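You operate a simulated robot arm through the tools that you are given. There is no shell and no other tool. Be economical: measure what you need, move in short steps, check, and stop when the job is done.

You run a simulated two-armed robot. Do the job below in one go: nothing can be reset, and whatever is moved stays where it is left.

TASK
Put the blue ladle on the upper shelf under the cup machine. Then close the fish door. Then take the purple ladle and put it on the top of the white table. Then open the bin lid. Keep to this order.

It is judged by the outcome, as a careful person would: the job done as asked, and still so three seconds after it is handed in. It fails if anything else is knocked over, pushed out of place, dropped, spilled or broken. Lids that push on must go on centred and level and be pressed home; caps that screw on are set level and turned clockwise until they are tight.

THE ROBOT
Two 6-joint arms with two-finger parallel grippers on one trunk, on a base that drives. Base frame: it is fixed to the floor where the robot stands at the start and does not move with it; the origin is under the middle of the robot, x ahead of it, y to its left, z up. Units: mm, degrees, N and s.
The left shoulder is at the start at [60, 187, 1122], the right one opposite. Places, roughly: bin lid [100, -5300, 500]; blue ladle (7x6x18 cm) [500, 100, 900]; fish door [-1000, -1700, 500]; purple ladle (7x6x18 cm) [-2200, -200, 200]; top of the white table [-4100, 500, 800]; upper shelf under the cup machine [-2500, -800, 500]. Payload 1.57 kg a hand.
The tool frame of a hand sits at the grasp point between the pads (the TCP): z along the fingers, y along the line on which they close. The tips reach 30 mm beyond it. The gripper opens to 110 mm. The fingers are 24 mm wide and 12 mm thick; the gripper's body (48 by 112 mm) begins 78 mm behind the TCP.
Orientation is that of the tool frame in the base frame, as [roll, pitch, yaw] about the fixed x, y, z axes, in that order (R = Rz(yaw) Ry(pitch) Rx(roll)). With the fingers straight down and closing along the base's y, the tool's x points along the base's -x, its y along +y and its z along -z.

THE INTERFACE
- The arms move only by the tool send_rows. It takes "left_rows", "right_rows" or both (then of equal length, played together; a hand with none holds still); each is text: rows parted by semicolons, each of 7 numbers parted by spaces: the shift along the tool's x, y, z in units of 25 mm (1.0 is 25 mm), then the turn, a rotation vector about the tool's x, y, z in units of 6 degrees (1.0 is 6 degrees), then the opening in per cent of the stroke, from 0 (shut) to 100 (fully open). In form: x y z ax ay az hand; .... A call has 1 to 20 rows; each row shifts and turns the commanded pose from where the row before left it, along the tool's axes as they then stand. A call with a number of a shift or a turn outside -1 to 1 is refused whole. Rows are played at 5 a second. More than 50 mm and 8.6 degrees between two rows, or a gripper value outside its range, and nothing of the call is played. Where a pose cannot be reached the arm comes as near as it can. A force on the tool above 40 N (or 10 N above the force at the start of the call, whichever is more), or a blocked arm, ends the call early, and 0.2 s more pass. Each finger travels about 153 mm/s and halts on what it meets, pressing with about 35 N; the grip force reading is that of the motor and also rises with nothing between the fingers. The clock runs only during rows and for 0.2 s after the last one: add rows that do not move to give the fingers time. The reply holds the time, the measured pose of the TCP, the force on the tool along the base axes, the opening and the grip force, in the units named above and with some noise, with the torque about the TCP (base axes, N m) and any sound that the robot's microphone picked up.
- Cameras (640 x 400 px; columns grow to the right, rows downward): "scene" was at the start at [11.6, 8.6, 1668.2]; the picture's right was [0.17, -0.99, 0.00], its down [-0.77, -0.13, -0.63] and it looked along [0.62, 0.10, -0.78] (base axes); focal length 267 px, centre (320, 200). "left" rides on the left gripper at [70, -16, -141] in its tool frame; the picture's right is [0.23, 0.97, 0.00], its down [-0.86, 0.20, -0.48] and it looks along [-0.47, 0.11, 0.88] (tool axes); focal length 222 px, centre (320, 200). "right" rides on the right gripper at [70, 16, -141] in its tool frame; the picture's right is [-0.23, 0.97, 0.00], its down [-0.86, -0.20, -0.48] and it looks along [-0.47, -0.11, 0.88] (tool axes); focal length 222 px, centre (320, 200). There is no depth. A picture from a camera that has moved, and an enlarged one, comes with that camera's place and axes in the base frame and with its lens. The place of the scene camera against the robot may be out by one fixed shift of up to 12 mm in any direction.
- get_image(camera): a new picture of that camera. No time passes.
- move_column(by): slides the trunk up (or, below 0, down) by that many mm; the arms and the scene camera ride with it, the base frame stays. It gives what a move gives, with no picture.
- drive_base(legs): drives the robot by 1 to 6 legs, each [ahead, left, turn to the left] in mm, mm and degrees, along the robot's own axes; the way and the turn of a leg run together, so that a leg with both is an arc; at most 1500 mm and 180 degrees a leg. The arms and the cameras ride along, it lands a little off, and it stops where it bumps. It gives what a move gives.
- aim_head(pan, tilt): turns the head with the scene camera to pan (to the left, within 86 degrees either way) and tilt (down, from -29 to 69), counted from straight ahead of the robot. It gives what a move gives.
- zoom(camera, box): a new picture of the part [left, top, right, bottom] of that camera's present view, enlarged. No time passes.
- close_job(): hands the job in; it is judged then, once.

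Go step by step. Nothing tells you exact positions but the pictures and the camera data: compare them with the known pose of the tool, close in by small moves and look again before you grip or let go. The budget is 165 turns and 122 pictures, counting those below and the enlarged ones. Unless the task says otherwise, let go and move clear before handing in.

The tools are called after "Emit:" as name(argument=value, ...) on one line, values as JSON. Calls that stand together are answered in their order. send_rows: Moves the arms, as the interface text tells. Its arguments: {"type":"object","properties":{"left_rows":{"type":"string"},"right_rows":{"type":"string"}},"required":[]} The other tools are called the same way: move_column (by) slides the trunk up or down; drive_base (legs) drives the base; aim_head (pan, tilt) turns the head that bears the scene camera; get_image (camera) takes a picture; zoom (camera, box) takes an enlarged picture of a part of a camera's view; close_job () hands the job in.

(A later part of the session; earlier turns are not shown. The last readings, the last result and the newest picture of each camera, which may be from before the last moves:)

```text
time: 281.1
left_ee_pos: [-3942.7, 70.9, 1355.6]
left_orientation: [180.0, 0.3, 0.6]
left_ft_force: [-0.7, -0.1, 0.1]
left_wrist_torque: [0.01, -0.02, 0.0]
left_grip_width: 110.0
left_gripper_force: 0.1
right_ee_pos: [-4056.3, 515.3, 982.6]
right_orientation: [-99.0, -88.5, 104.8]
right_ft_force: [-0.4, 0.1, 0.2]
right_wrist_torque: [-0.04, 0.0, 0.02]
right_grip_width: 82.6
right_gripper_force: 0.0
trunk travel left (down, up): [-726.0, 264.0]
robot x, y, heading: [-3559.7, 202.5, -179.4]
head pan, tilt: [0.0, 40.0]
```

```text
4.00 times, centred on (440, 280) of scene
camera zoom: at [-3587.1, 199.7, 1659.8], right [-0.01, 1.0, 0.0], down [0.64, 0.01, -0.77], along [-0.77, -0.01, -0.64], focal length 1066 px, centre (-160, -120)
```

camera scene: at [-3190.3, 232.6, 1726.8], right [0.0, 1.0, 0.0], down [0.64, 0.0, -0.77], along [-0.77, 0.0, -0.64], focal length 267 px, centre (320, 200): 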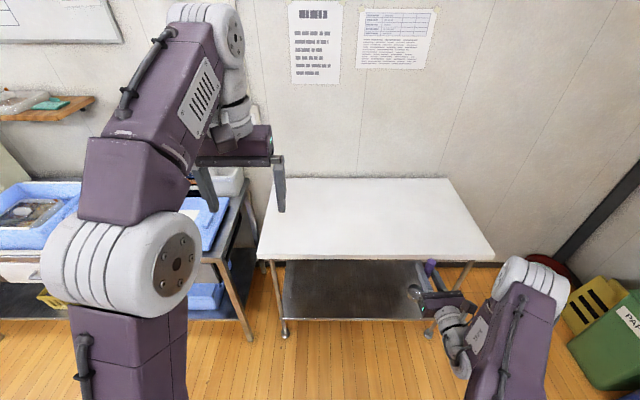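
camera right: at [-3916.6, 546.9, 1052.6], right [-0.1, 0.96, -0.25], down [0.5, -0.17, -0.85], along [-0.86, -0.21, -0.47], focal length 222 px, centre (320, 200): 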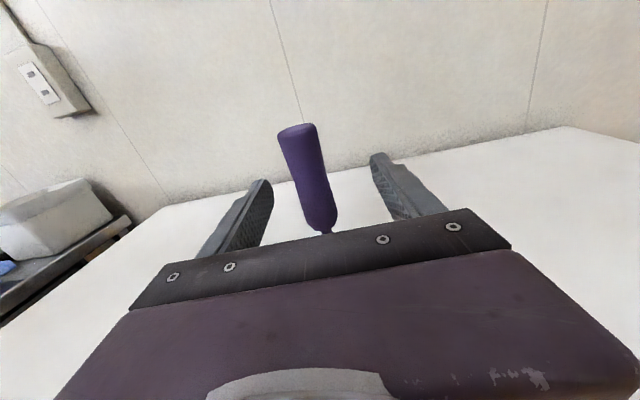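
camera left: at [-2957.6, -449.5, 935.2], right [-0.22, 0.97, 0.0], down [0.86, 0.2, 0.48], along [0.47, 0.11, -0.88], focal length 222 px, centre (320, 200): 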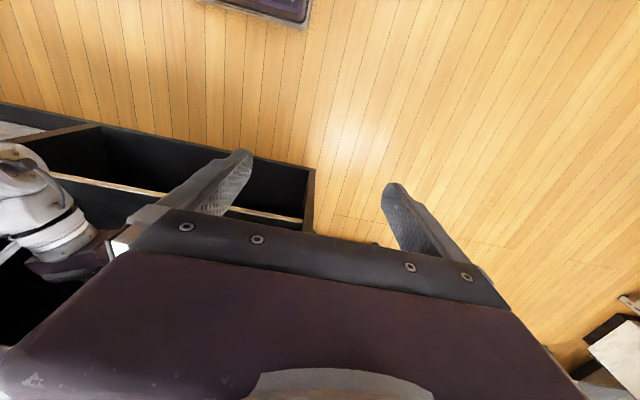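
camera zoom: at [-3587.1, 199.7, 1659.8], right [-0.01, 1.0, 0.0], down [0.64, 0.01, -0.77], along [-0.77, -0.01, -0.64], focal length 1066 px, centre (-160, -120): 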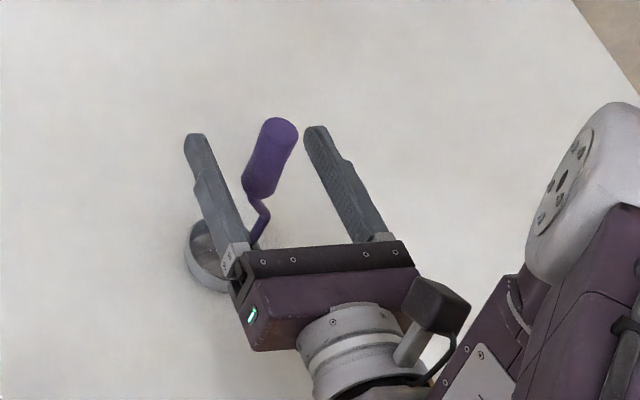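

The ladle stands on its own. Backing straight out.

Emit:
drive_base(legs=[[-350, -28, 0]])

Emit:
get_image(camera="scene")

```text
time: 283.4
left_ee_pos: [-3598.7, 99.4, 1356.7]
left_orientation: [-180.0, 0.3, 1.1]
left_ft_force: [-0.1, 0.9, 1.1]
left_wrist_torque: [-0.01, -0.01, -0.03]
left_grip_width: 109.9
left_gripper_force: 0.1
right_ee_pos: [-3714.9, 542.5, 981.3]
right_orientation: [-100.2, -88.6, 106.7]
right_ft_force: [0.1, -0.6, 0.0]
right_wrist_torque: [0.0, 0.01, 0.01]
right_grip_width: 82.5
right_gripper_force: 0.1
trunk travel left (down, up): [-726.0, 264.0]
robot x, y, heading: [-3218.0, 239.2, -178.7]
head pan, tilt: [0.0, 40.0]
```

```text
41 pictures are left
camera scene: at [-3244.9, 232.2, 1659.8], right [-0.02, 1.0, 0.0], down [0.64, 0.01, -0.77], along [-0.77, -0.02, -0.64], focal length 267 px, centre (320, 200)
```

scene: 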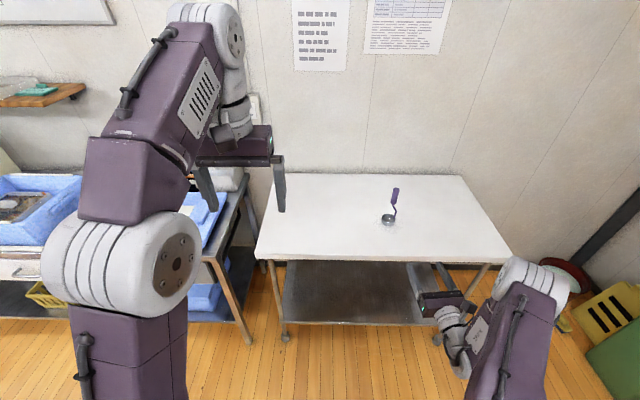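

The purple ladle stands on the white table. Last is the bin lid at (100, -5300), so I'll raise a little and drive back to the corridor.

Emit:
move_column(by=120)

Emit:
drive_base(legs=[[0, 0, 90], [0, 0, 88.7], [0, 510, 0], [1300, 0, 0], [1145, 0, 0], [0, 0, -90]])

Emit:
aim_head(pan=0, tilt=15)

Emit:
get_image(camera="scene")

```text
time: 284.9
left_ee_pos: [-3598.1, 100.2, 1475.6]
left_orientation: [179.9, 0.2, 1.0]
left_ft_force: [1.1, 0.4, -0.4]
left_wrist_torque: [-0.01, 0.01, 0.03]
left_grip_width: 109.9
left_gripper_force: 0.0
right_ee_pos: [-3715.4, 542.8, 1102.4]
right_orientation: [-99.2, -88.6, 105.4]
right_ft_force: [0.0, -0.8, 0.2]
right_wrist_torque: [0.01, -0.01, 0.02]
right_grip_width: 82.4
right_gripper_force: 0.1
trunk travel left (down, up): [-846.0, 144.0]
robot x, y, heading: [-3213.6, 237.8, -178.9]
head pan, tilt: [0.0, 40.0]
```

```text
time: 310.9
left_ee_pos: [-665.4, 468.4, 1475.0]
left_orientation: [179.9, 0.4, 92.1]
left_ft_force: [-1.3, -0.2, 0.5]
left_wrist_torque: [0.0, -0.04, -0.02]
left_grip_width: 109.9
left_gripper_force: 0.0
right_ee_pos: [-1107.0, 343.5, 1102.9]
right_orientation: [-99.0, -88.6, -163.7]
right_ft_force: [-0.1, -0.4, 1.0]
right_wrist_torque: [0.01, 0.02, 0.0]
right_grip_width: 82.5
right_gripper_force: 0.0
trunk travel left (down, up): [-846.0, 144.0]
robot x, y, heading: [-809.9, 846.8, -87.9]
head pan, tilt: [0.0, 40.0]
```

```text
time: 311.8
left_ee_pos: [-666.5, 468.1, 1475.0]
left_orientation: [180.0, 0.4, 92.0]
left_ft_force: [-0.1, -1.0, 0.6]
left_wrist_torque: [0.01, 0.0, 0.0]
left_grip_width: 110.0
left_gripper_force: 0.2
right_ee_pos: [-1108.8, 343.3, 1102.2]
right_orientation: [-98.8, -88.6, -163.9]
right_ft_force: [-0.6, 0.1, 0.6]
right_wrist_torque: [-0.01, -0.05, -0.01]
right_grip_width: 82.6
right_gripper_force: 0.0
trunk travel left (down, up): [-846.0, 144.0]
robot x, y, heading: [-808.6, 851.6, -88.0]
head pan, tilt: [0.0, 15.0]
```

```text
40 pictures are left
camera scene: at [-811.8, 810.8, 1819.3], right [-1.0, -0.04, 0.0], down [-0.01, 0.26, -0.97], along [0.04, -0.97, -0.26], focal length 267 px, centre (320, 200)
```

scene: 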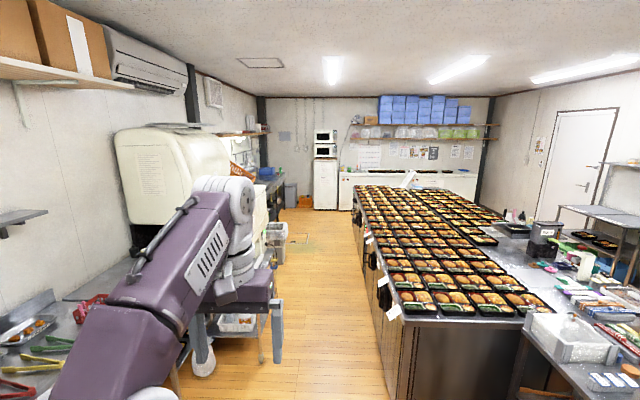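

The corridor is clear. I'll correct the heading and drive down it.

Emit:
drive_base(legs=[[0, 45, -2], [1500, 0, 0], [1500, 0, 0], [900, 0, 0]])

Emit:
aim_head(pan=15, tilt=30)

Emit:
get_image(camera="scene")

```text
time: 331.3
left_ee_pos: [-594.3, -3484.8, 1476.2]
left_orientation: [-180.0, 0.3, 90.3]
left_ft_force: [-0.2, 0.1, -0.1]
left_wrist_torque: [-0.02, 0.03, -0.01]
left_grip_width: 110.2
left_gripper_force: 0.1
right_ee_pos: [-1041.0, -3595.1, 1102.8]
right_orientation: [-97.3, -88.5, -167.2]
right_ft_force: [0.8, -0.1, 1.1]
right_wrist_torque: [0.0, -0.01, 0.01]
right_grip_width: 82.3
right_gripper_force: 0.0
trunk travel left (down, up): [-846.0, 144.0]
robot x, y, heading: [-728.3, -3102.9, -89.6]
head pan, tilt: [0.0, 15.0]
```

```text
time: 332.1
left_ee_pos: [-595.1, -3486.0, 1475.7]
left_orientation: [180.0, 0.3, 90.2]
left_ft_force: [0.6, 0.7, 0.1]
left_wrist_torque: [0.0, -0.02, 0.0]
left_grip_width: 110.2
left_gripper_force: 0.0
right_ee_pos: [-1043.0, -3595.7, 1101.6]
right_orientation: [-99.5, -88.5, -165.1]
right_ft_force: [0.0, 0.0, 0.4]
right_wrist_torque: [0.03, 0.01, 0.03]
right_grip_width: 82.5
right_gripper_force: 0.0
trunk travel left (down, up): [-846.0, 144.0]
robot x, y, heading: [-726.3, -3100.8, -89.7]
head pan, tilt: [15.0, 30.0]
```

```text
39 pictures are left
camera scene: at [-706.5, -3132.4, 1795.2], right [-0.96, -0.26, 0.0], down [-0.13, 0.48, -0.87], along [0.23, -0.84, -0.5], focal length 267 px, centre (320, 200)
```

scene: 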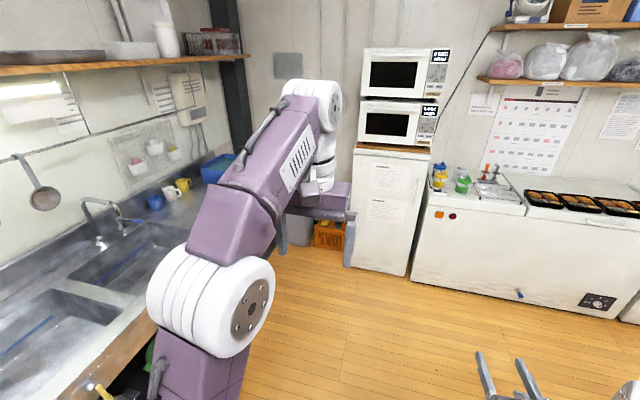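

The grey bin is in the corner beside the fridge, hidden behind my left hand. I'll drive closer.

Emit:
drive_base(legs=[[1100, 250, 0]])

Emit:
aim_head(pan=55, tilt=40)

Emit:
get_image(camera="scene")

Emit:
get_image(camera="left")

```text
time: 337.9
left_ee_pos: [-332.4, -4600.1, 1475.4]
left_orientation: [180.0, 0.4, 91.0]
left_ft_force: [0.0, 0.2, -0.1]
left_wrist_torque: [-0.02, -0.02, -0.03]
left_grip_width: 109.9
left_gripper_force: 0.1
right_ee_pos: [-776.0, -4716.5, 1102.7]
right_orientation: [-97.7, -88.5, -166.2]
right_ft_force: [1.1, -0.6, -0.6]
right_wrist_torque: [0.02, -0.02, 0.0]
right_grip_width: 82.5
right_gripper_force: 0.1
trunk travel left (down, up): [-846.0, 144.0]
robot x, y, heading: [-470.6, -4216.0, -89.2]
head pan, tilt: [15.0, 30.0]
```

```text
time: 339.0
left_ee_pos: [-332.0, -4601.2, 1475.0]
left_orientation: [180.0, 0.2, 90.9]
left_ft_force: [0.2, 1.1, 0.1]
left_wrist_torque: [0.03, 0.0, 0.02]
left_grip_width: 110.1
left_gripper_force: 0.0
right_ee_pos: [-777.4, -4714.6, 1102.5]
right_orientation: [-98.7, -88.6, -165.3]
right_ft_force: [1.0, -0.7, 0.6]
right_wrist_torque: [-0.03, -0.01, -0.01]
right_grip_width: 82.5
right_gripper_force: 0.1
trunk travel left (down, up): [-846.0, 144.0]
robot x, y, heading: [-464.4, -4217.1, -89.4]
head pan, tilt: [55.0, 40.0]
```

```text
38 pictures are left
camera scene: at [-402.1, -4209.6, 1779.8], right [-0.56, -0.83, 0.0], down [-0.53, 0.36, -0.77], along [0.63, -0.43, -0.64], focal length 267 px, centre (320, 200)
```

scene: 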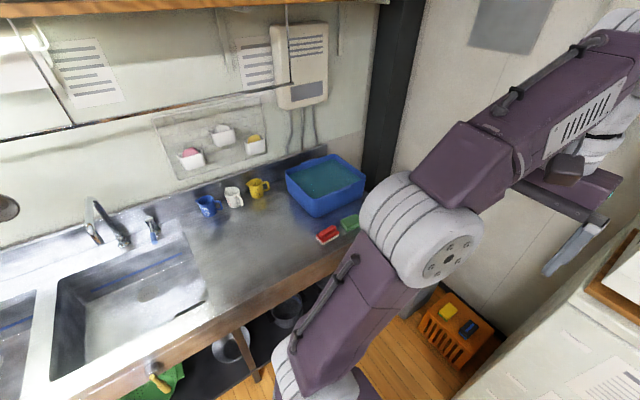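

```text
37 pictures are left
camera left: at [-349.1, -4531.5, 1617.2], right [0.97, 0.24, 0.0], down [0.21, -0.85, 0.48], along [0.12, -0.47, -0.88], focal length 222 px, centre (320, 200)
```

left: 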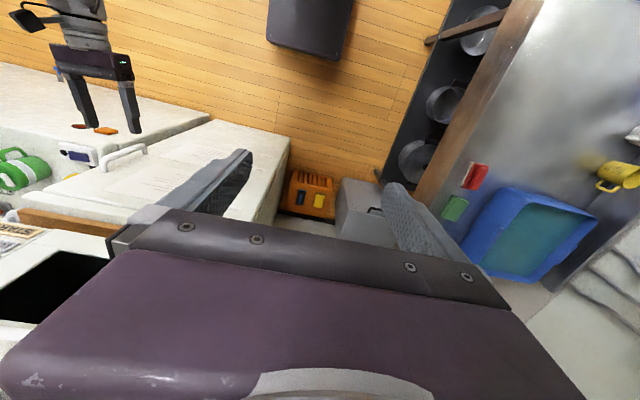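

The left hand camera shows the grey bin between the orange crate and the counter end. Zooming in.

Emit:
zoom(camera="left", box=[260, 140, 440, 252])

```text
3.56 times, centred on (350, 196) of left
camera zoom: at [-349.1, -4531.5, 1617.2], right [0.97, 0.24, 0.0], down [0.21, -0.85, 0.48], along [0.12, -0.47, -0.88], focal length 790 px, centre (213, 214)
```

zoom: 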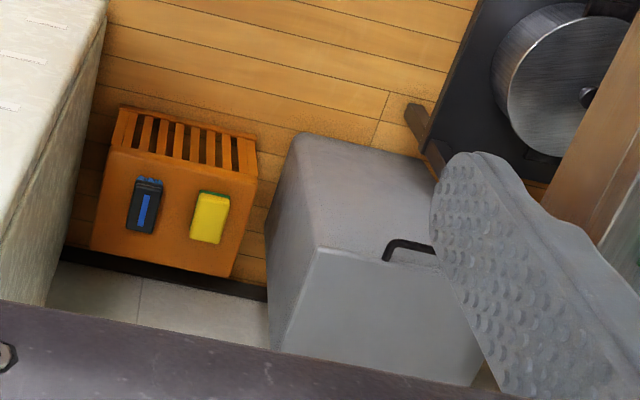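

The bin is a grey box about 340×225 mm, with its lid at z≈500. A black handle sticks out from the lid's front edge at about (140, -5120), and the hinge is presumably at the back. The left hand suits it, so I'll bring it into a forward-pointing, camera-up pose like the right one, starting with a roll here in the open.

Emit:
send_rows(left_rows="0 0 0 0 0 -1 0;0 0 0 0 0 -1 0;0 0 0 0 0 -1 0;0 0 0 0 0 -1 0;0 0 0 0 0 -1 0;0 0 0 0 0 -1 0;0 0 0 0 0 -1 0;0 0 0 0 0 -1 0;0 0 0 0 0 -1 0;0 0 0 0 0 -1 0;0 0 0 0 0 -1 0;0 0 0 0 0 -1 0;0 0 0 0 0 -1 0;0 0 0 0 0 -1 0;0 0 0 0 0 -1 0")

```text
time: 342.2
left_ee_pos: [-332.6, -4601.9, 1474.9]
left_orientation: [-179.7, 0.0, -179.0]
left_ft_force: [-0.1, 0.0, 1.3]
left_wrist_torque: [0.0, 0.0, 0.01]
left_grip_width: 0.0
left_gripper_force: 21.4
right_ee_pos: [-776.3, -4716.8, 1101.9]
right_orientation: [-98.9, -88.7, -165.0]
right_ft_force: [0.2, 0.0, -0.1]
right_wrist_torque: [0.0, -0.02, 0.0]
right_grip_width: 82.5
right_gripper_force: 0.0
trunk travel left (down, up): [-846.0, 144.0]
robot x, y, heading: [-467.1, -4218.7, -89.2]
head pan, tilt: [55.0, 40.0]
```

That worked in place. I'll continue the other 90°.

Emit:
send_rows(left_rows="0 0 0 0 0 -1 0;0 0 0 0 0 -1 0;0 0 0 0 0 -1 0;0 0 0 0 0 -1 0;0 0 0 0 0 -1 0;0 0 0 0 0 -1 0;0 0 0 0 0 -1 0;0 0 0 0 0 -1 0;0 0 0 0 0 -1 0;0 0 0 0 0 -1 0;0 0 0 0 0 -1 0;0 0 0 0 0 -1 0;0 0 0 0 0 -1 0;0 0 0 0 0 -1 0;0 0 0 0 0 -1 0")

```text
time: 345.4
left_ee_pos: [-232.5, -4597.8, 1473.0]
left_orientation: [179.9, -0.5, -89.4]
left_ft_force: [1.2, 0.1, 0.6]
left_wrist_torque: [-0.01, 0.03, -0.03]
left_grip_width: 0.1
left_gripper_force: 21.5
left hand out of reach, approached as far as the arm can: row 13, 14, 15
right_ee_pos: [-775.8, -4716.2, 1102.1]
right_orientation: [-98.6, -88.6, -165.4]
right_ft_force: [0.1, -0.3, 0.1]
right_wrist_torque: [0.01, 0.0, -0.03]
right_grip_width: 82.4
right_gripper_force: 0.0
trunk travel left (down, up): [-846.0, 144.0]
robot x, y, heading: [-471.7, -4218.5, -89.1]
head pan, tilt: [55.0, 40.0]
```

Now I'll pitch it up to horizontal, shifting slightly left.

Emit:
send_rows(left_rows="0.5 -0.8 0 0 0 0 0;0.5 -0.8 0 0 0 0 0;0.5 -0.8 0 0 0 0 0;0 0 0 0 1 0 0;0 0 0 0 1 0 0;0 0 0 0 1 0 0;0 0 0 0 1 0 0;0 0 0 0 1 0 0;0 0 0 0 1 0 0;0 0 0 0 1 0 0;0 0 0 0 1 0 0;0 0 0 0 1 0 0;0 0 0 0 1 0 0;0 0 0 0 1 0 0;0 0 0 0 1 0 0;0 0 0 0 1 0 0;0 0 0 0 1 0 0;0 0 0 0 1 0 0")

Emit:
get_image(camera="left")

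```text
time: 349.2
left_ee_pos: [-156.7, -4651.4, 1455.1]
left_orientation: [-3.6, -89.5, 94.6]
left_ft_force: [0.1, 0.1, -0.3]
left_wrist_torque: [-0.01, 0.04, 0.02]
left_grip_width: 0.0
left_gripper_force: 21.6
left hand out of reach, approached as far as the arm can: row 1, 2, 3, 12, 13, 14
right_ee_pos: [-776.1, -4717.5, 1101.9]
right_orientation: [-100.3, -88.6, -163.6]
right_ft_force: [-0.4, 0.7, 0.7]
right_wrist_torque: [0.01, -0.01, 0.02]
right_grip_width: 82.7
right_gripper_force: 0.0
trunk travel left (down, up): [-846.0, 144.0]
robot x, y, heading: [-469.3, -4217.0, -89.1]
head pan, tilt: [55.0, 40.0]
```

```text
35 pictures are left
camera left: at [-142.6, -4510.4, 1524.5], right [-0.97, -0.01, 0.23], down [-0.21, 0.47, -0.86], along [-0.09, -0.88, -0.46], focal length 222 px, centre (320, 200)
```

left: 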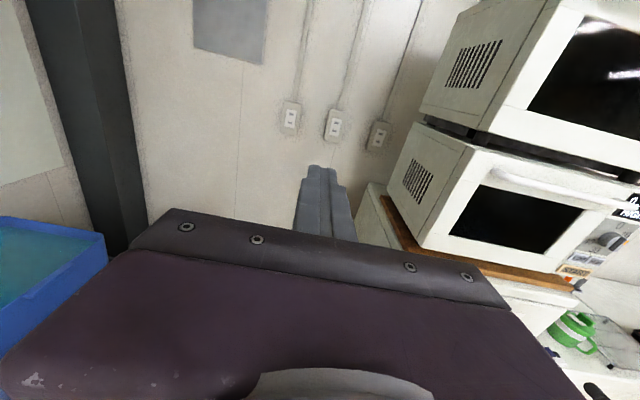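

The left-hand pose works, but at bin height its elbow would hit the sink counter. The right arm coming in diagonally from the open side is safer. I'll tuck the left hand up toward the centre and extend the right hand forward and left.

Emit:
send_rows(left_rows="1 0.6 0 0 0 0 0;1 0.6 0 0 0 0 0;1 0.6 0 0 0 0 0;1 0.6 0 0 0 0 0;1 0.6 0 0 0 0 0;1 0.6 0 0 0 0 0;1 0.6 0 0 0 0 0;1 0.6 0 0 0 0 0;1 0 0 0 0 0 0;1 0 0 0 0 0 0", right_rows="0.8 -1 1 0 0 0 0;0.8 -1 1 0 0 0 0;0.8 -1 1 0 0 0 0;0.8 -1 1 0 0 0 0;0.8 -1 1 0 0 0 0;0.8 -1 0.8 0 0 0 0;0.8 -1 0.8 0 0 0 0;0.8 -1 0.8 0 0 0 0;0.8 -1 0.8 0 0 0 0;0.8 -1 0.8 0 0 0 0")

```text
time: 351.4
left_ee_pos: [-247.8, -4712.4, 1687.0]
left_orientation: [1.3, -89.8, 89.6]
left_ft_force: [-0.3, 0.5, -0.1]
left_wrist_torque: [-0.01, 0.0, -0.02]
left_grip_width: 0.2
left_gripper_force: 21.1
left hand out of reach, approached as far as the arm can: row 2, 3, 4, 5, 6, 7
right_ee_pos: [-663.5, -4911.8, 1320.0]
right_orientation: [-106.9, -88.6, -155.9]
right_ft_force: [-0.4, 0.3, -0.9]
right_wrist_torque: [0.0, -0.02, -0.01]
right_grip_width: 0.0
right_gripper_force: 21.1
right hand out of reach, approached as far as the arm can: row 4, 5, 6, 7, 8, 9, 10
trunk travel left (down, up): [-846.0, 144.0]
robot x, y, heading: [-466.0, -4218.9, -88.9]
head pan, tilt: [55.0, 40.0]
```

Emit:
send_rows(right_rows="0 -0.6 0 1 0 0 0;0 -0.6 0 1 0 0 0;0 -0.6 0 1 0 0 0;0 -0.6 0 0 0 0 0;-0.8 -0.4 0 0 0 0 0;-0.8 -0.4 0 0 0 0 0;-0.8 0 0 0 0 0 0;-0.8 0 0 0 0 0 0;-0.8 0 0 0 0 0 0")

```text
time: 353.4
left_ee_pos: [-247.0, -4714.3, 1686.9]
left_orientation: [-4.5, -89.6, 95.4]
left_ft_force: [-0.2, 0.1, 0.1]
left_wrist_torque: [0.03, 0.0, -0.02]
left_grip_width: 0.2
left_gripper_force: 21.2
right_ee_pos: [-585.0, -4888.0, 1222.0]
right_orientation: [-80.6, -88.6, -165.4]
right_ft_force: [0.3, -0.4, -0.2]
right_wrist_torque: [0.01, 0.0, 0.02]
right_grip_width: 0.0
right_gripper_force: 21.3
trunk travel left (down, up): [-846.0, 144.0]
robot x, y, heading: [-468.7, -4218.3, -89.0]
head pan, tilt: [55.0, 40.0]
```

The right hand now reaches 670 mm ahead with its tool 23° left. I'll turn and move so it comes in front of the bin from the open side, staying high for now.

Emit:
drive_base(legs=[[0, 0, 52], [225, -250, 0]])

Emit:
move_column(by=-300)

Emit:
aim_head(pan=0, tilt=45)

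Emit:
get_image(camera="right")

Emit:
get_image(camera="scene")

```text
time: 357.9
left_ee_pos: [90.6, -4675.6, 1687.4]
left_orientation: [9.2, -89.5, 134.1]
left_ft_force: [0.0, 0.2, 0.4]
left_wrist_torque: [0.0, 0.03, -0.01]
left_grip_width: 0.0
left_gripper_force: 21.3
right_ee_pos: [24.2, -5049.4, 1224.4]
right_orientation: [-78.4, -88.6, -115.1]
right_ft_force: [-0.3, 0.6, 0.1]
right_wrist_torque: [-0.01, 0.02, -0.03]
right_grip_width: 0.0
right_gripper_force: 21.0
trunk travel left (down, up): [-846.0, 144.0]
robot x, y, heading: [-430.6, -4551.8, -36.7]
head pan, tilt: [55.0, 40.0]
```

```text
time: 360.9
left_ee_pos: [90.5, -4678.9, 1386.4]
left_orientation: [-3.1, -89.7, 146.3]
left_ft_force: [-0.7, 0.0, 0.1]
left_wrist_torque: [0.01, 0.0, -0.02]
left_grip_width: 0.0
left_gripper_force: 21.4
right_ee_pos: [24.8, -5052.6, 923.0]
right_orientation: [-80.6, -88.5, -112.9]
right_ft_force: [0.9, 0.1, -0.7]
right_wrist_torque: [0.01, -0.01, -0.01]
right_grip_width: 0.2
right_gripper_force: 21.2
trunk travel left (down, up): [-546.0, 444.0]
robot x, y, heading: [-436.6, -4551.4, -36.5]
head pan, tilt: [55.0, 40.0]
```

```text
time: 362.2
left_ee_pos: [91.0, -4678.1, 1387.0]
left_orientation: [-3.1, -89.7, 146.2]
left_ft_force: [-0.3, -0.4, 0.5]
left_wrist_torque: [0.06, -0.01, 0.0]
left_grip_width: 0.2
left_gripper_force: 21.3
right_ee_pos: [23.9, -5052.4, 922.5]
right_orientation: [-80.9, -88.6, -112.5]
right_ft_force: [-0.7, 0.4, -0.4]
right_wrist_torque: [0.0, 0.0, 0.0]
right_grip_width: 0.2
right_gripper_force: 21.3
trunk travel left (down, up): [-546.0, 444.0]
robot x, y, heading: [-435.9, -4549.7, -36.7]
head pan, tilt: [0.0, 45.0]
```

```text
34 pictures are left
camera right: at [-117.8, -5037.1, 992.2], right [-0.23, -0.94, -0.25], down [-0.41, 0.33, -0.85], along [0.88, -0.09, -0.46], focal length 222 px, centre (320, 200)
```

right: 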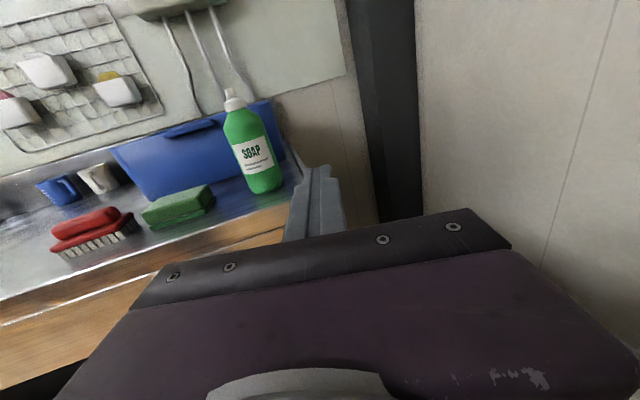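

```text
33 pictures are left
camera scene: at [-421.1, -4567.8, 1472.5], right [-0.6, -0.8, 0.0], down [-0.57, 0.42, -0.71], along [0.57, -0.42, -0.71], focal length 267 px, centre (320, 200)
```

scene: 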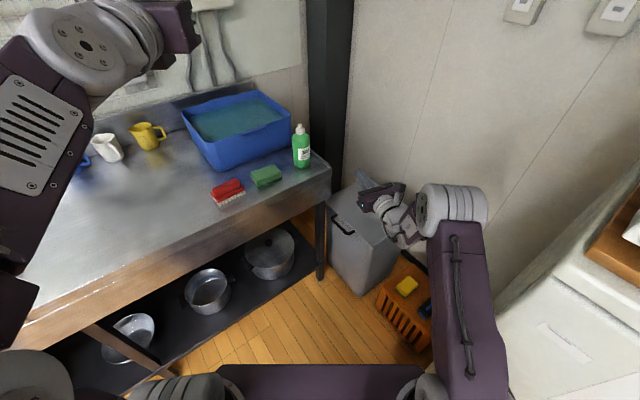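

The bin is visible now with its handle on the side facing me. Zooming in to measure.

Emit:
zoom(camera="scene", box=[300, 150, 460, 310])

```text
2.50 times, centred on (380, 230) of scene
camera zoom: at [-421.1, -4567.8, 1472.5], right [-0.6, -0.8, 0.0], down [-0.57, 0.42, -0.71], along [0.57, -0.42, -0.71], focal length 666 px, centre (170, 125)
```

zoom: 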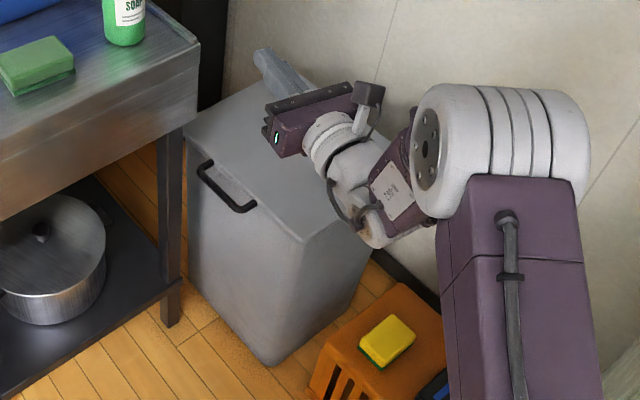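

Lid top is at z≈490: front edge along y≈-5168, and a handle bar about 35 mm in front of it spanning x 104–239. Lifting that bar from below with closed fingers should open it. I'll first pull the left hand back and up, clear of the counter items, and yaw the right hand a little right.

Emit:
send_rows(left_rows="1 0 -1 0 0 0 0;1 0 -1 0 0 0 0;1 0 -1 0 0 0 0;1 0 -1 0 0 0 0;1 0 -1 0 0 0 0;1 0 -1 0 0 0 0;1 0 -1 0 0 0 0", right_rows="0 0 0 -0.5 0 0 0;0 0 0 -0.5 0 0 0;0 0 0 -0.5 0 0 0;0 0 0 0 0 0 0;0 0 0 0 0 0 0;0 0 0 0 0 0 0;0 0 0 0 0 0 0")

Emit:
drive_base(legs=[[0, 0, -8]])

```text
time: 363.8
left_ee_pos: [-39.7, -4574.1, 1555.4]
left_orientation: [17.2, -89.8, 126.0]
left_ft_force: [-0.4, -0.1, 0.1]
left_wrist_torque: [0.01, -0.01, -0.03]
left_grip_width: 0.1
left_gripper_force: 21.5
left hand out of reach, approached as far as the arm can: row 2, 3, 7
right_ee_pos: [23.0, -5054.7, 923.0]
right_orientation: [-90.6, -88.5, -111.4]
right_ft_force: [0.8, 0.5, 0.5]
right_wrist_torque: [0.05, -0.02, -0.03]
right_grip_width: 0.1
right_gripper_force: 21.5
trunk travel left (down, up): [-546.0, 444.0]
robot x, y, heading: [-434.7, -4547.3, -36.5]
head pan, tilt: [0.0, 45.0]
```

```text
time: 364.8
left_ee_pos: [-47.6, -4629.1, 1556.6]
left_orientation: [-0.7, -89.8, 136.1]
left_ft_force: [-0.2, -0.4, -0.6]
left_wrist_torque: [-0.03, 0.02, 0.01]
left_grip_width: 0.1
left_gripper_force: 21.2
right_ee_pos: [-52.1, -5111.9, 922.0]
right_orientation: [-91.6, -88.6, -118.4]
right_ft_force: [0.1, 0.4, 0.2]
right_wrist_torque: [0.01, 0.02, -0.02]
right_grip_width: 0.2
right_gripper_force: 20.6
trunk travel left (down, up): [-546.0, 444.0]
robot x, y, heading: [-434.3, -4554.1, -44.8]
head pan, tilt: [0.0, 45.0]
```

The tool heading is about -31°. I'll move to in front of the handle and lower to just under bar height.

Emit:
drive_base(legs=[[42, 104, 0]])

Emit:
move_column(by=-380)

Emit:
get_image(camera="right")

Emit:
get_image(camera="scene")

```text
time: 366.0
left_ee_pos: [54.6, -4585.6, 1556.5]
left_orientation: [0.4, -89.8, 134.8]
left_ft_force: [0.1, 0.1, -0.6]
left_wrist_torque: [-0.01, -0.03, -0.02]
left_grip_width: 0.0
left_gripper_force: 21.5
right_ee_pos: [51.3, -5069.4, 923.0]
right_orientation: [-91.9, -88.7, -118.1]
right_ft_force: [0.2, -0.5, 0.2]
right_wrist_torque: [-0.04, 0.0, 0.0]
right_grip_width: 0.3
right_gripper_force: 21.7
trunk travel left (down, up): [-546.0, 444.0]
robot x, y, heading: [-333.4, -4511.7, -44.8]
head pan, tilt: [0.0, 45.0]
```

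```text
time: 369.7
left_ee_pos: [55.8, -4587.6, 1177.1]
left_orientation: [-1.1, -89.5, 136.3]
left_ft_force: [-0.3, -0.3, 0.7]
left_wrist_torque: [0.0, 0.02, 0.02]
left_grip_width: 0.1
left_gripper_force: 21.2
right_ee_pos: [50.7, -5068.8, 543.3]
right_orientation: [-91.5, -88.6, -118.5]
right_ft_force: [-0.1, -0.2, 0.3]
right_wrist_torque: [0.03, 0.0, -0.01]
right_grip_width: 0.0
right_gripper_force: 21.0
trunk travel left (down, up): [-166.0, 824.0]
robot x, y, heading: [-333.7, -4508.3, -44.9]
head pan, tilt: [0.0, 45.0]
```

```text
31 pictures are left
camera right: at [-80.7, -5015.0, 613.1], right [-0.48, -0.84, -0.25], down [-0.3, 0.43, -0.85], along [0.82, -0.34, -0.46], focal length 222 px, centre (320, 200)
```

right: 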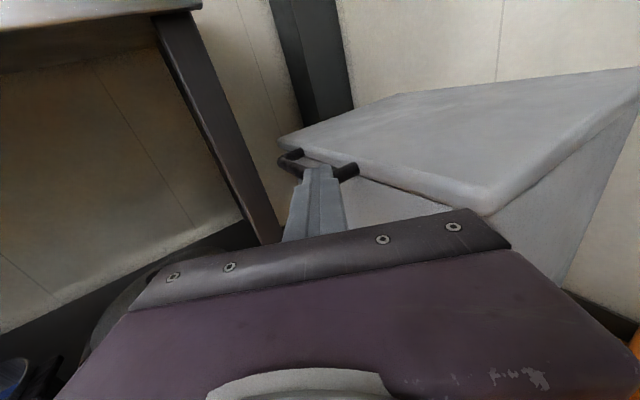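

```text
30 pictures are left
camera scene: at [-321.5, -4527.3, 1092.6], right [-0.7, -0.71, 0.0], down [-0.5, 0.5, -0.71], along [0.5, -0.5, -0.71], focal length 267 px, centre (320, 200)
```

scene: 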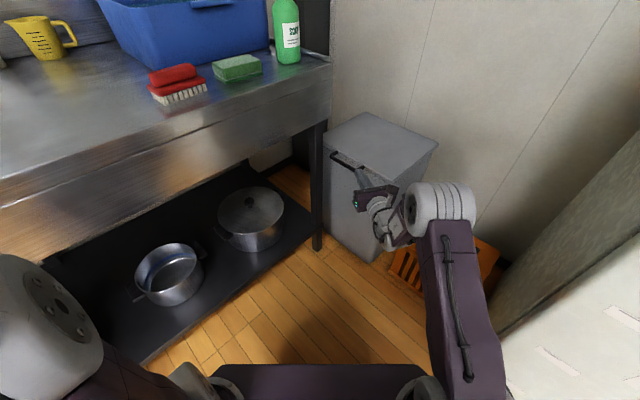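

Emit:
zoom(camera="scene", box=[300, 100, 460, 200])

Emit:
zoom(camera="right", box=[240, 110, 400, 210])

```text
4.00 times, centred on (380, 150) of scene
camera zoom: at [-321.5, -4527.3, 1092.6], right [-0.7, -0.71, 0.0], down [-0.5, 0.5, -0.71], along [0.5, -0.5, -0.71], focal length 1066 px, centre (80, 400)
```

zoom: 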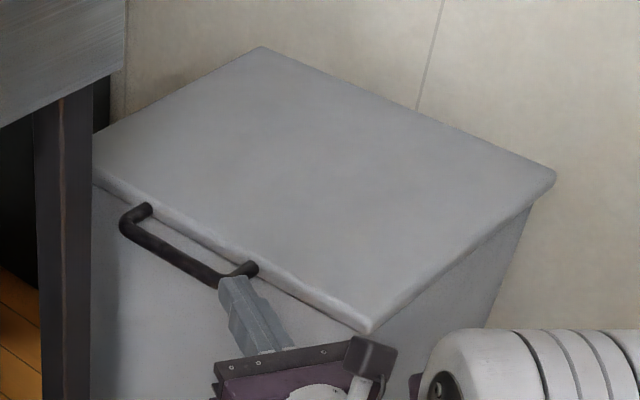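

```text
4.00 times, centred on (320, 160) of right
camera zoom: at [-80.7, -5015.0, 613.1], right [-0.48, -0.84, -0.25], down [-0.3, 0.43, -0.85], along [0.82, -0.34, -0.46], focal length 888 px, centre (320, 360)
```

zoom: 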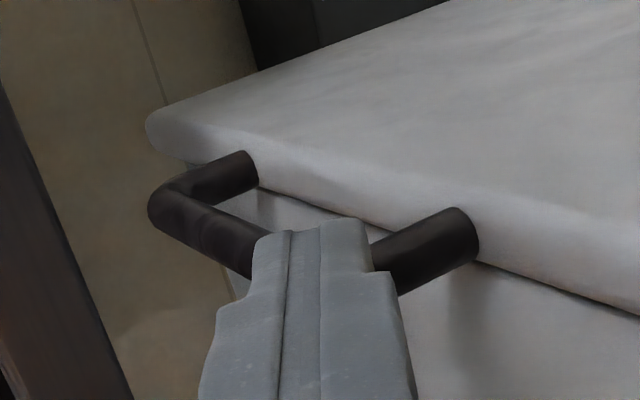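

The zoom shows a D-shaped bar on the lid's front rim, at about (170, -5130, 500) judging against my fingertip. I'll lower 80 mm to pass under it and advance most of the way.

Emit:
move_column(by=-82)

Emit:
drive_base(legs=[[75, 19, 0]])

Emit:
get_image(camera="right")

Emit:
zoom(camera="scene", box=[280, 80, 440, 180])

```text
time: 370.8
left_ee_pos: [53.7, -4585.9, 1094.4]
left_orientation: [-1.4, -89.6, 136.5]
left_ft_force: [0.8, 0.8, 0.0]
left_wrist_torque: [0.04, -0.03, -0.03]
left_grip_width: 0.1
left_gripper_force: 21.0
right_ee_pos: [50.8, -5069.6, 462.2]
right_orientation: [-91.1, -88.5, -118.8]
right_ft_force: [-0.1, -0.6, -0.3]
right_wrist_torque: [-0.01, 0.02, -0.02]
right_grip_width: 0.0
right_gripper_force: 21.4
trunk travel left (down, up): [-84.0, 906.0]
robot x, y, heading: [-331.8, -4509.3, -44.5]
head pan, tilt: [0.0, 45.0]
```

```text
time: 371.9
left_ee_pos: [123.0, -4626.4, 1093.8]
left_orientation: [0.4, -89.6, 134.8]
left_ft_force: [-0.5, 0.0, -0.7]
left_wrist_torque: [-0.02, 0.01, 0.03]
left_grip_width: 0.0
left_gripper_force: 21.6
right_ee_pos: [118.9, -5109.0, 460.5]
right_orientation: [-93.5, -88.6, -116.4]
right_ft_force: [-0.7, 7.0, -2.0]
right_wrist_torque: [0.02, 0.02, 0.09]
right_grip_width: 0.0
right_gripper_force: 21.4
trunk travel left (down, up): [-84.0, 906.0]
robot x, y, heading: [-265.7, -4549.4, -44.8]
head pan, tilt: [0.0, 45.0]
```

```text
27 pictures are left
camera right: at [-12.3, -5054.4, 530.9], right [-0.48, -0.84, -0.25], down [-0.31, 0.43, -0.85], along [0.82, -0.33, -0.46], focal length 222 px, centre (320, 200)
```

right: 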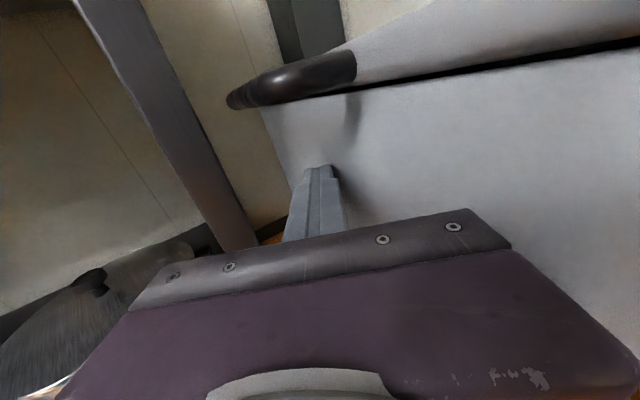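

```text
4.00 times, centred on (360, 130) of scene
camera zoom: at [-253.6, -4567.0, 1010.5], right [-0.7, -0.71, 0.0], down [-0.5, 0.5, -0.71], along [0.5, -0.5, -0.71], focal length 1066 px, centre (160, 480)
```

zoom: 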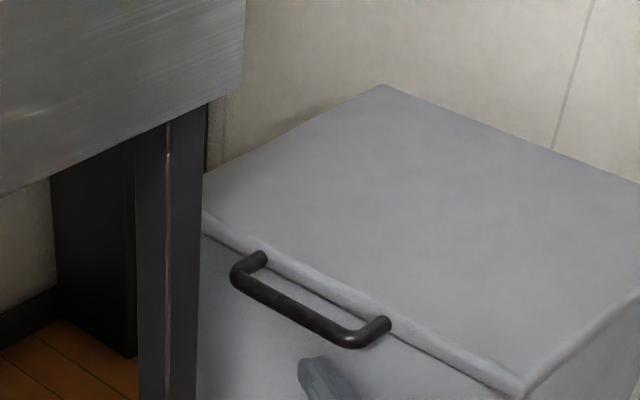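

The bar is higher than I thought: z≈533, x 84–205, y≈-5102. The rod is already beneath it, with the tip lightly touching the bin's front. I'll ease off, then raise to pick up the bar.

Emit:
drive_base(legs=[[8, 20, 0]])

Emit:
move_column(by=95)

Emit:
zoom(camera="scene", box=[280, 80, 440, 180])

```text
time: 372.7
left_ee_pos: [141.6, -4618.1, 1094.2]
left_orientation: [-0.9, -89.7, 136.1]
left_ft_force: [0.4, -0.2, -0.1]
left_wrist_torque: [0.01, -0.01, -0.02]
left_grip_width: 0.1
left_gripper_force: 21.6
right_ee_pos: [137.3, -5101.0, 460.9]
right_orientation: [-93.4, -88.6, -116.6]
right_ft_force: [-0.2, -0.3, 0.1]
right_wrist_torque: [0.0, 0.02, -0.05]
right_grip_width: 0.1
right_gripper_force: 21.7
trunk travel left (down, up): [-84.0, 906.0]
robot x, y, heading: [-249.4, -4541.3, -44.8]
head pan, tilt: [0.0, 45.0]
```

```text
time: 374.0
left_ee_pos: [142.1, -4617.4, 1189.6]
left_orientation: [-1.7, -89.7, 137.0]
left_ft_force: [-0.4, 0.2, -0.1]
left_wrist_torque: [0.02, 0.0, 0.02]
left_grip_width: 0.1
left_gripper_force: 21.4
right_ee_pos: [137.9, -5101.1, 555.7]
right_orientation: [-94.2, -88.6, -115.6]
right_ft_force: [-0.4, 0.7, -1.3]
right_wrist_torque: [-0.05, -0.04, -0.01]
right_grip_width: 0.0
right_gripper_force: 20.4
trunk travel left (down, up): [-179.0, 811.0]
robot x, y, heading: [-248.0, -4541.5, -44.6]
head pan, tilt: [0.0, 45.0]
```

```text
4.00 times, centred on (360, 130) of scene
camera zoom: at [-234.1, -4558.9, 1105.5], right [-0.7, -0.71, 0.0], down [-0.5, 0.5, -0.71], along [0.5, -0.5, -0.71], focal length 1066 px, centre (160, 480)
```

zoom: 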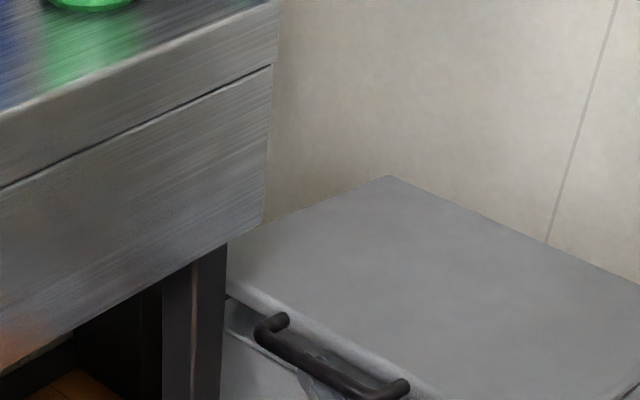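

The lid is lifting with the bar resting on my fingers. I'll keep raising and following the arc inward.

Emit:
move_column(by=60)

Emit:
drive_base(legs=[[25, -25, 0]])

Emit:
move_column(by=80)

Emit:
get_image(camera="scene")

Emit:
get_image(camera="right")

```text
time: 375.0
left_ee_pos: [142.6, -4618.4, 1248.9]
left_orientation: [-0.8, -89.6, 136.0]
left_ft_force: [-0.3, 0.0, -0.1]
left_wrist_torque: [-0.03, -0.02, -0.01]
left_grip_width: 0.4
left_gripper_force: 21.1
right_ee_pos: [138.2, -5101.4, 615.8]
right_orientation: [-93.8, -88.5, -116.1]
right_ft_force: [-0.3, 0.7, -1.5]
right_wrist_torque: [0.02, 0.04, 0.03]
right_grip_width: 0.0
right_gripper_force: 21.4
trunk travel left (down, up): [-239.0, 751.0]
robot x, y, heading: [-244.3, -4538.4, -45.0]
head pan, tilt: [0.0, 45.0]
```

```text
time: 375.9
left_ee_pos: [141.6, -4638.0, 1249.6]
left_orientation: [15.1, -89.7, 120.1]
left_ft_force: [-0.8, -0.2, 0.1]
left_wrist_torque: [0.0, -0.01, -0.01]
left_grip_width: 0.0
left_gripper_force: 21.5
right_ee_pos: [139.2, -5116.5, 615.3]
right_orientation: [-87.2, -88.8, -121.5]
right_ft_force: [-7.3, 7.0, 0.3]
right_wrist_torque: [-0.02, 0.01, 0.02]
right_grip_width: 0.2
right_gripper_force: 21.3
trunk travel left (down, up): [-239.0, 751.0]
robot x, y, heading: [-246.9, -4561.0, -44.6]
head pan, tilt: [0.0, 45.0]
stopped in leg 1: the force on the tool passed its limit (the readings are from after the stop); the commanded pose is now the measured one
```

```text
time: 377.0
left_ee_pos: [142.3, -4638.6, 1329.1]
left_orientation: [13.6, -89.7, 121.7]
left_ft_force: [0.7, -0.7, 0.4]
left_wrist_torque: [-0.04, -0.01, 0.02]
left_grip_width: 0.0
left_gripper_force: 21.4
right_ee_pos: [139.9, -5116.2, 696.2]
right_orientation: [-85.1, -88.7, -123.8]
right_ft_force: [-0.4, 2.7, 0.8]
right_wrist_torque: [-0.03, -0.03, 0.03]
right_grip_width: 0.1
right_gripper_force: 20.8
trunk travel left (down, up): [-319.0, 671.0]
robot x, y, heading: [-244.9, -4559.7, -44.7]
head pan, tilt: [0.0, 45.0]
```

```text
24 pictures are left
camera scene: at [-234.3, -4580.2, 1245.6], right [-0.7, -0.71, 0.0], down [-0.5, 0.5, -0.71], along [0.5, -0.5, -0.71], focal length 267 px, centre (320, 200)
```

scene: 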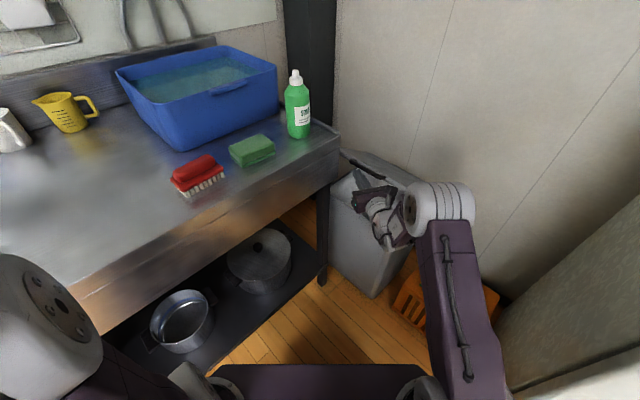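

```text
23 pictures are left
camera right: at [7.8, -5063.8, 765.9], right [-0.47, -0.85, -0.25], down [-0.31, 0.42, -0.85], along [0.83, -0.32, -0.46], focal length 222 px, centre (320, 200)
```

right: 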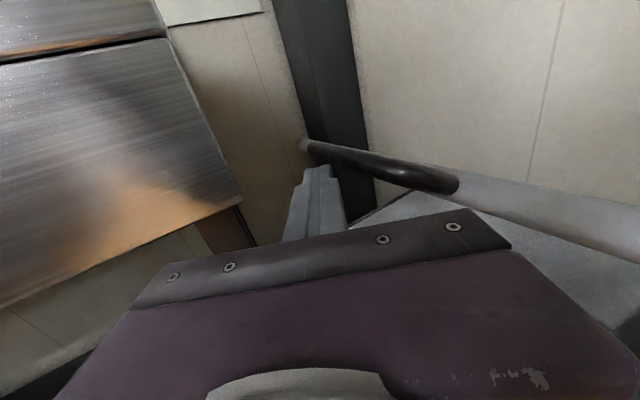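

Emit:
zoom(camera="scene", box=[300, 130, 440, 218])

```text
4.55 times, centred on (370, 174) of scene
camera zoom: at [-234.3, -4580.2, 1245.6], right [-0.7, -0.71, 0.0], down [-0.5, 0.5, -0.71], along [0.5, -0.5, -0.71], focal length 1212 px, centre (93, 318)
```

zoom: 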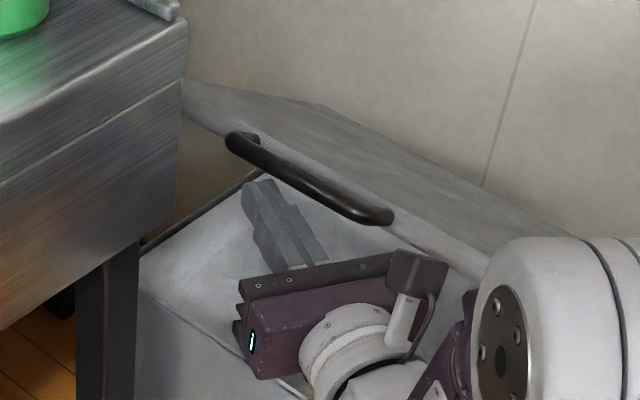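

The lid is about 30° open and the bin's interior shows. I'll move the fingers further under the lid and keep raising.

Emit:
drive_base(legs=[[25, -25, 0]])

Emit:
move_column(by=50)

Emit:
drive_base(legs=[[28, -28, 0]])

Emit:
move_column(by=50)

Emit:
zoom(camera="scene", box=[300, 130, 440, 218])

```text
time: 378.0
left_ee_pos: [143.7, -4672.6, 1328.6]
left_orientation: [35.1, -89.7, 100.0]
left_ft_force: [0.5, 0.9, -0.2]
left_wrist_torque: [-0.02, -0.03, -0.01]
left_grip_width: 0.0
left_gripper_force: 21.3
right_ee_pos: [140.0, -5149.1, 697.6]
right_orientation: [-70.4, -88.7, -138.4]
right_ft_force: [0.4, -0.8, -3.0]
right_wrist_torque: [-0.01, -0.07, -0.01]
right_grip_width: 0.0
right_gripper_force: 21.3
trunk travel left (down, up): [-319.0, 671.0]
robot x, y, heading: [-246.9, -4600.4, -44.5]
head pan, tilt: [0.0, 45.0]
stopped in leg 1: the force on the tool passed its limit (the readings are from after the stop); the commanded pose is now the measured one
```

```text
time: 378.9
left_ee_pos: [141.6, -4671.5, 1379.3]
left_orientation: [23.9, -89.7, 111.3]
left_ft_force: [0.3, 0.3, 0.2]
left_wrist_torque: [0.02, 0.01, -0.02]
left_grip_width: 0.0
left_gripper_force: 21.4
right_ee_pos: [140.8, -5147.7, 750.9]
right_orientation: [-54.6, -88.6, -154.0]
right_ft_force: [-2.7, 6.5, 2.9]
right_wrist_torque: [-0.08, -0.11, 0.08]
right_grip_width: 0.0
right_gripper_force: 21.5
trunk travel left (down, up): [-369.0, 621.0]
robot x, y, heading: [-243.1, -4595.1, -44.8]
head pan, tilt: [0.0, 45.0]
```

```text
time: 379.8
left_ee_pos: [144.5, -4694.6, 1378.3]
left_orientation: [50.3, -89.7, 84.9]
left_ft_force: [-0.6, 0.5, 0.0]
left_wrist_torque: [0.0, 0.0, -0.02]
left_grip_width: 0.0
left_gripper_force: 21.4
right_ee_pos: [140.8, -5169.5, 749.1]
right_orientation: [-50.7, -88.6, -157.7]
right_ft_force: [-1.7, -5.4, -7.1]
right_wrist_torque: [0.18, 0.15, -0.18]
right_grip_width: 0.2
right_gripper_force: 21.3
trunk travel left (down, up): [-369.0, 621.0]
robot x, y, heading: [-243.8, -4614.5, -44.5]
head pan, tilt: [0.0, 45.0]
stopped in leg 1: the force on the tool passed its limit (the readings are from after the stop); the commanded pose is now the measured one
```

```text
time: 380.3
left_ee_pos: [142.4, -4690.1, 1398.1]
left_orientation: [34.3, -89.6, 100.7]
left_ft_force: [-1.0, 1.7, 0.3]
left_wrist_torque: [-0.01, 0.01, -0.04]
left_grip_width: 0.2
left_gripper_force: 20.9
right_ee_pos: [138.1, -5169.9, 766.3]
right_orientation: [-74.9, -88.8, -134.0]
right_ft_force: [-0.4, -0.2, -0.7]
right_wrist_torque: [0.04, 0.02, -0.09]
right_grip_width: 0.0
right_gripper_force: 21.5
trunk travel left (down, up): [-387.0, 603.0]
robot x, y, heading: [-248.2, -4619.6, -44.7]
head pan, tilt: [0.0, 45.0]
stopped: the force on the tool passed its limit (the readings are from after the stop); the commanded pose is now the measured one
```

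```text
4.55 times, centred on (370, 174) of scene
camera zoom: at [-235.4, -4632.2, 1314.6], right [-0.7, -0.71, 0.0], down [-0.5, 0.5, -0.71], along [0.5, -0.5, -0.71], focal length 1212 px, centre (93, 318)
```

zoom: 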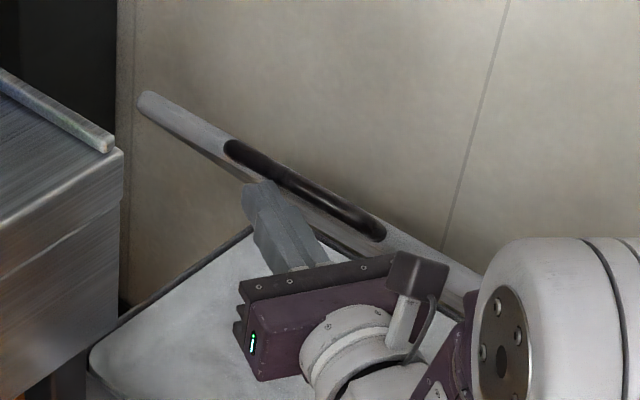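

The lid is about 47° open. The trips come from the fingertip wedging against its underside, so I'll alternate smaller up and in steps.

Emit:
move_column(by=35)

Emit:
drive_base(legs=[[14, -14, 0]])

Emit:
move_column(by=30)

Emit:
drive_base(legs=[[18, -18, 0]])

Emit:
zoom(camera="scene", box=[260, 90, 480, 228])

```text
time: 381.1
left_ee_pos: [144.3, -4694.7, 1432.1]
left_orientation: [48.0, -89.7, 87.3]
left_ft_force: [0.3, -0.1, -0.4]
left_wrist_torque: [-0.01, 0.01, -0.02]
left_grip_width: 0.3
left_gripper_force: 21.2
right_ee_pos: [140.6, -5171.1, 798.7]
right_orientation: [-84.0, -88.7, -124.8]
right_ft_force: [-0.4, 0.1, 0.5]
right_wrist_torque: [0.02, -0.01, 0.02]
right_grip_width: 0.0
right_gripper_force: 21.2
trunk travel left (down, up): [-422.0, 568.0]
robot x, y, heading: [-248.1, -4614.9, -44.7]
head pan, tilt: [0.0, 45.0]
```

```text
time: 381.8
left_ee_pos: [142.9, -4715.6, 1432.0]
left_orientation: [41.2, -89.8, 93.9]
left_ft_force: [0.1, -0.6, -0.2]
left_wrist_torque: [-0.02, -0.01, 0.02]
left_grip_width: 0.1
left_gripper_force: 21.6
right_ee_pos: [139.0, -5192.4, 798.8]
right_orientation: [-84.3, -88.7, -124.7]
right_ft_force: [0.6, -1.1, 0.0]
right_wrist_torque: [0.01, 0.0, 0.02]
right_grip_width: 0.0
right_gripper_force: 21.7
trunk travel left (down, up): [-422.0, 568.0]
robot x, y, heading: [-244.5, -4634.7, -44.8]
head pan, tilt: [0.0, 45.0]
```

```text
time: 382.6
left_ee_pos: [143.6, -4715.0, 1461.7]
left_orientation: [46.3, -89.8, 89.0]
left_ft_force: [-0.5, -0.7, 0.3]
left_wrist_torque: [0.03, 0.0, 0.01]
left_grip_width: 0.0
left_gripper_force: 21.4
right_ee_pos: [139.7, -5191.1, 829.8]
right_orientation: [-83.4, -88.8, -125.4]
right_ft_force: [-0.2, 0.3, 0.2]
right_wrist_torque: [0.02, -0.02, -0.01]
right_grip_width: 0.0
right_gripper_force: 21.1
trunk travel left (down, up): [-452.0, 538.0]
robot x, y, heading: [-249.5, -4633.6, -44.7]
head pan, tilt: [0.0, 45.0]
```

```text
time: 383.4
left_ee_pos: [144.6, -4740.6, 1461.3]
left_orientation: [42.4, -89.9, 92.9]
left_ft_force: [-0.2, 0.0, -0.4]
left_wrist_torque: [0.01, -0.02, 0.05]
left_grip_width: 0.0
left_gripper_force: 21.1
right_ee_pos: [139.3, -5216.1, 829.5]
right_orientation: [-83.9, -88.7, -124.8]
right_ft_force: [0.7, 0.1, -0.1]
right_wrist_torque: [-0.01, 0.01, 0.03]
right_grip_width: 0.2
right_gripper_force: 20.8
trunk travel left (down, up): [-452.0, 538.0]
robot x, y, heading: [-245.9, -4663.0, -45.0]
head pan, tilt: [0.0, 45.0]
```

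```text
2.90 times, centred on (370, 159) of scene
camera zoom: at [-233.9, -4681.6, 1378.8], right [-0.7, -0.71, 0.0], down [-0.5, 0.5, -0.71], along [0.5, -0.5, -0.71], focal length 773 px, centre (175, 319)
```

zoom: 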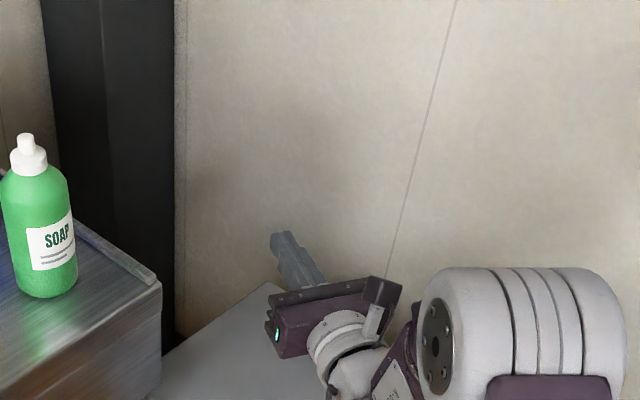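

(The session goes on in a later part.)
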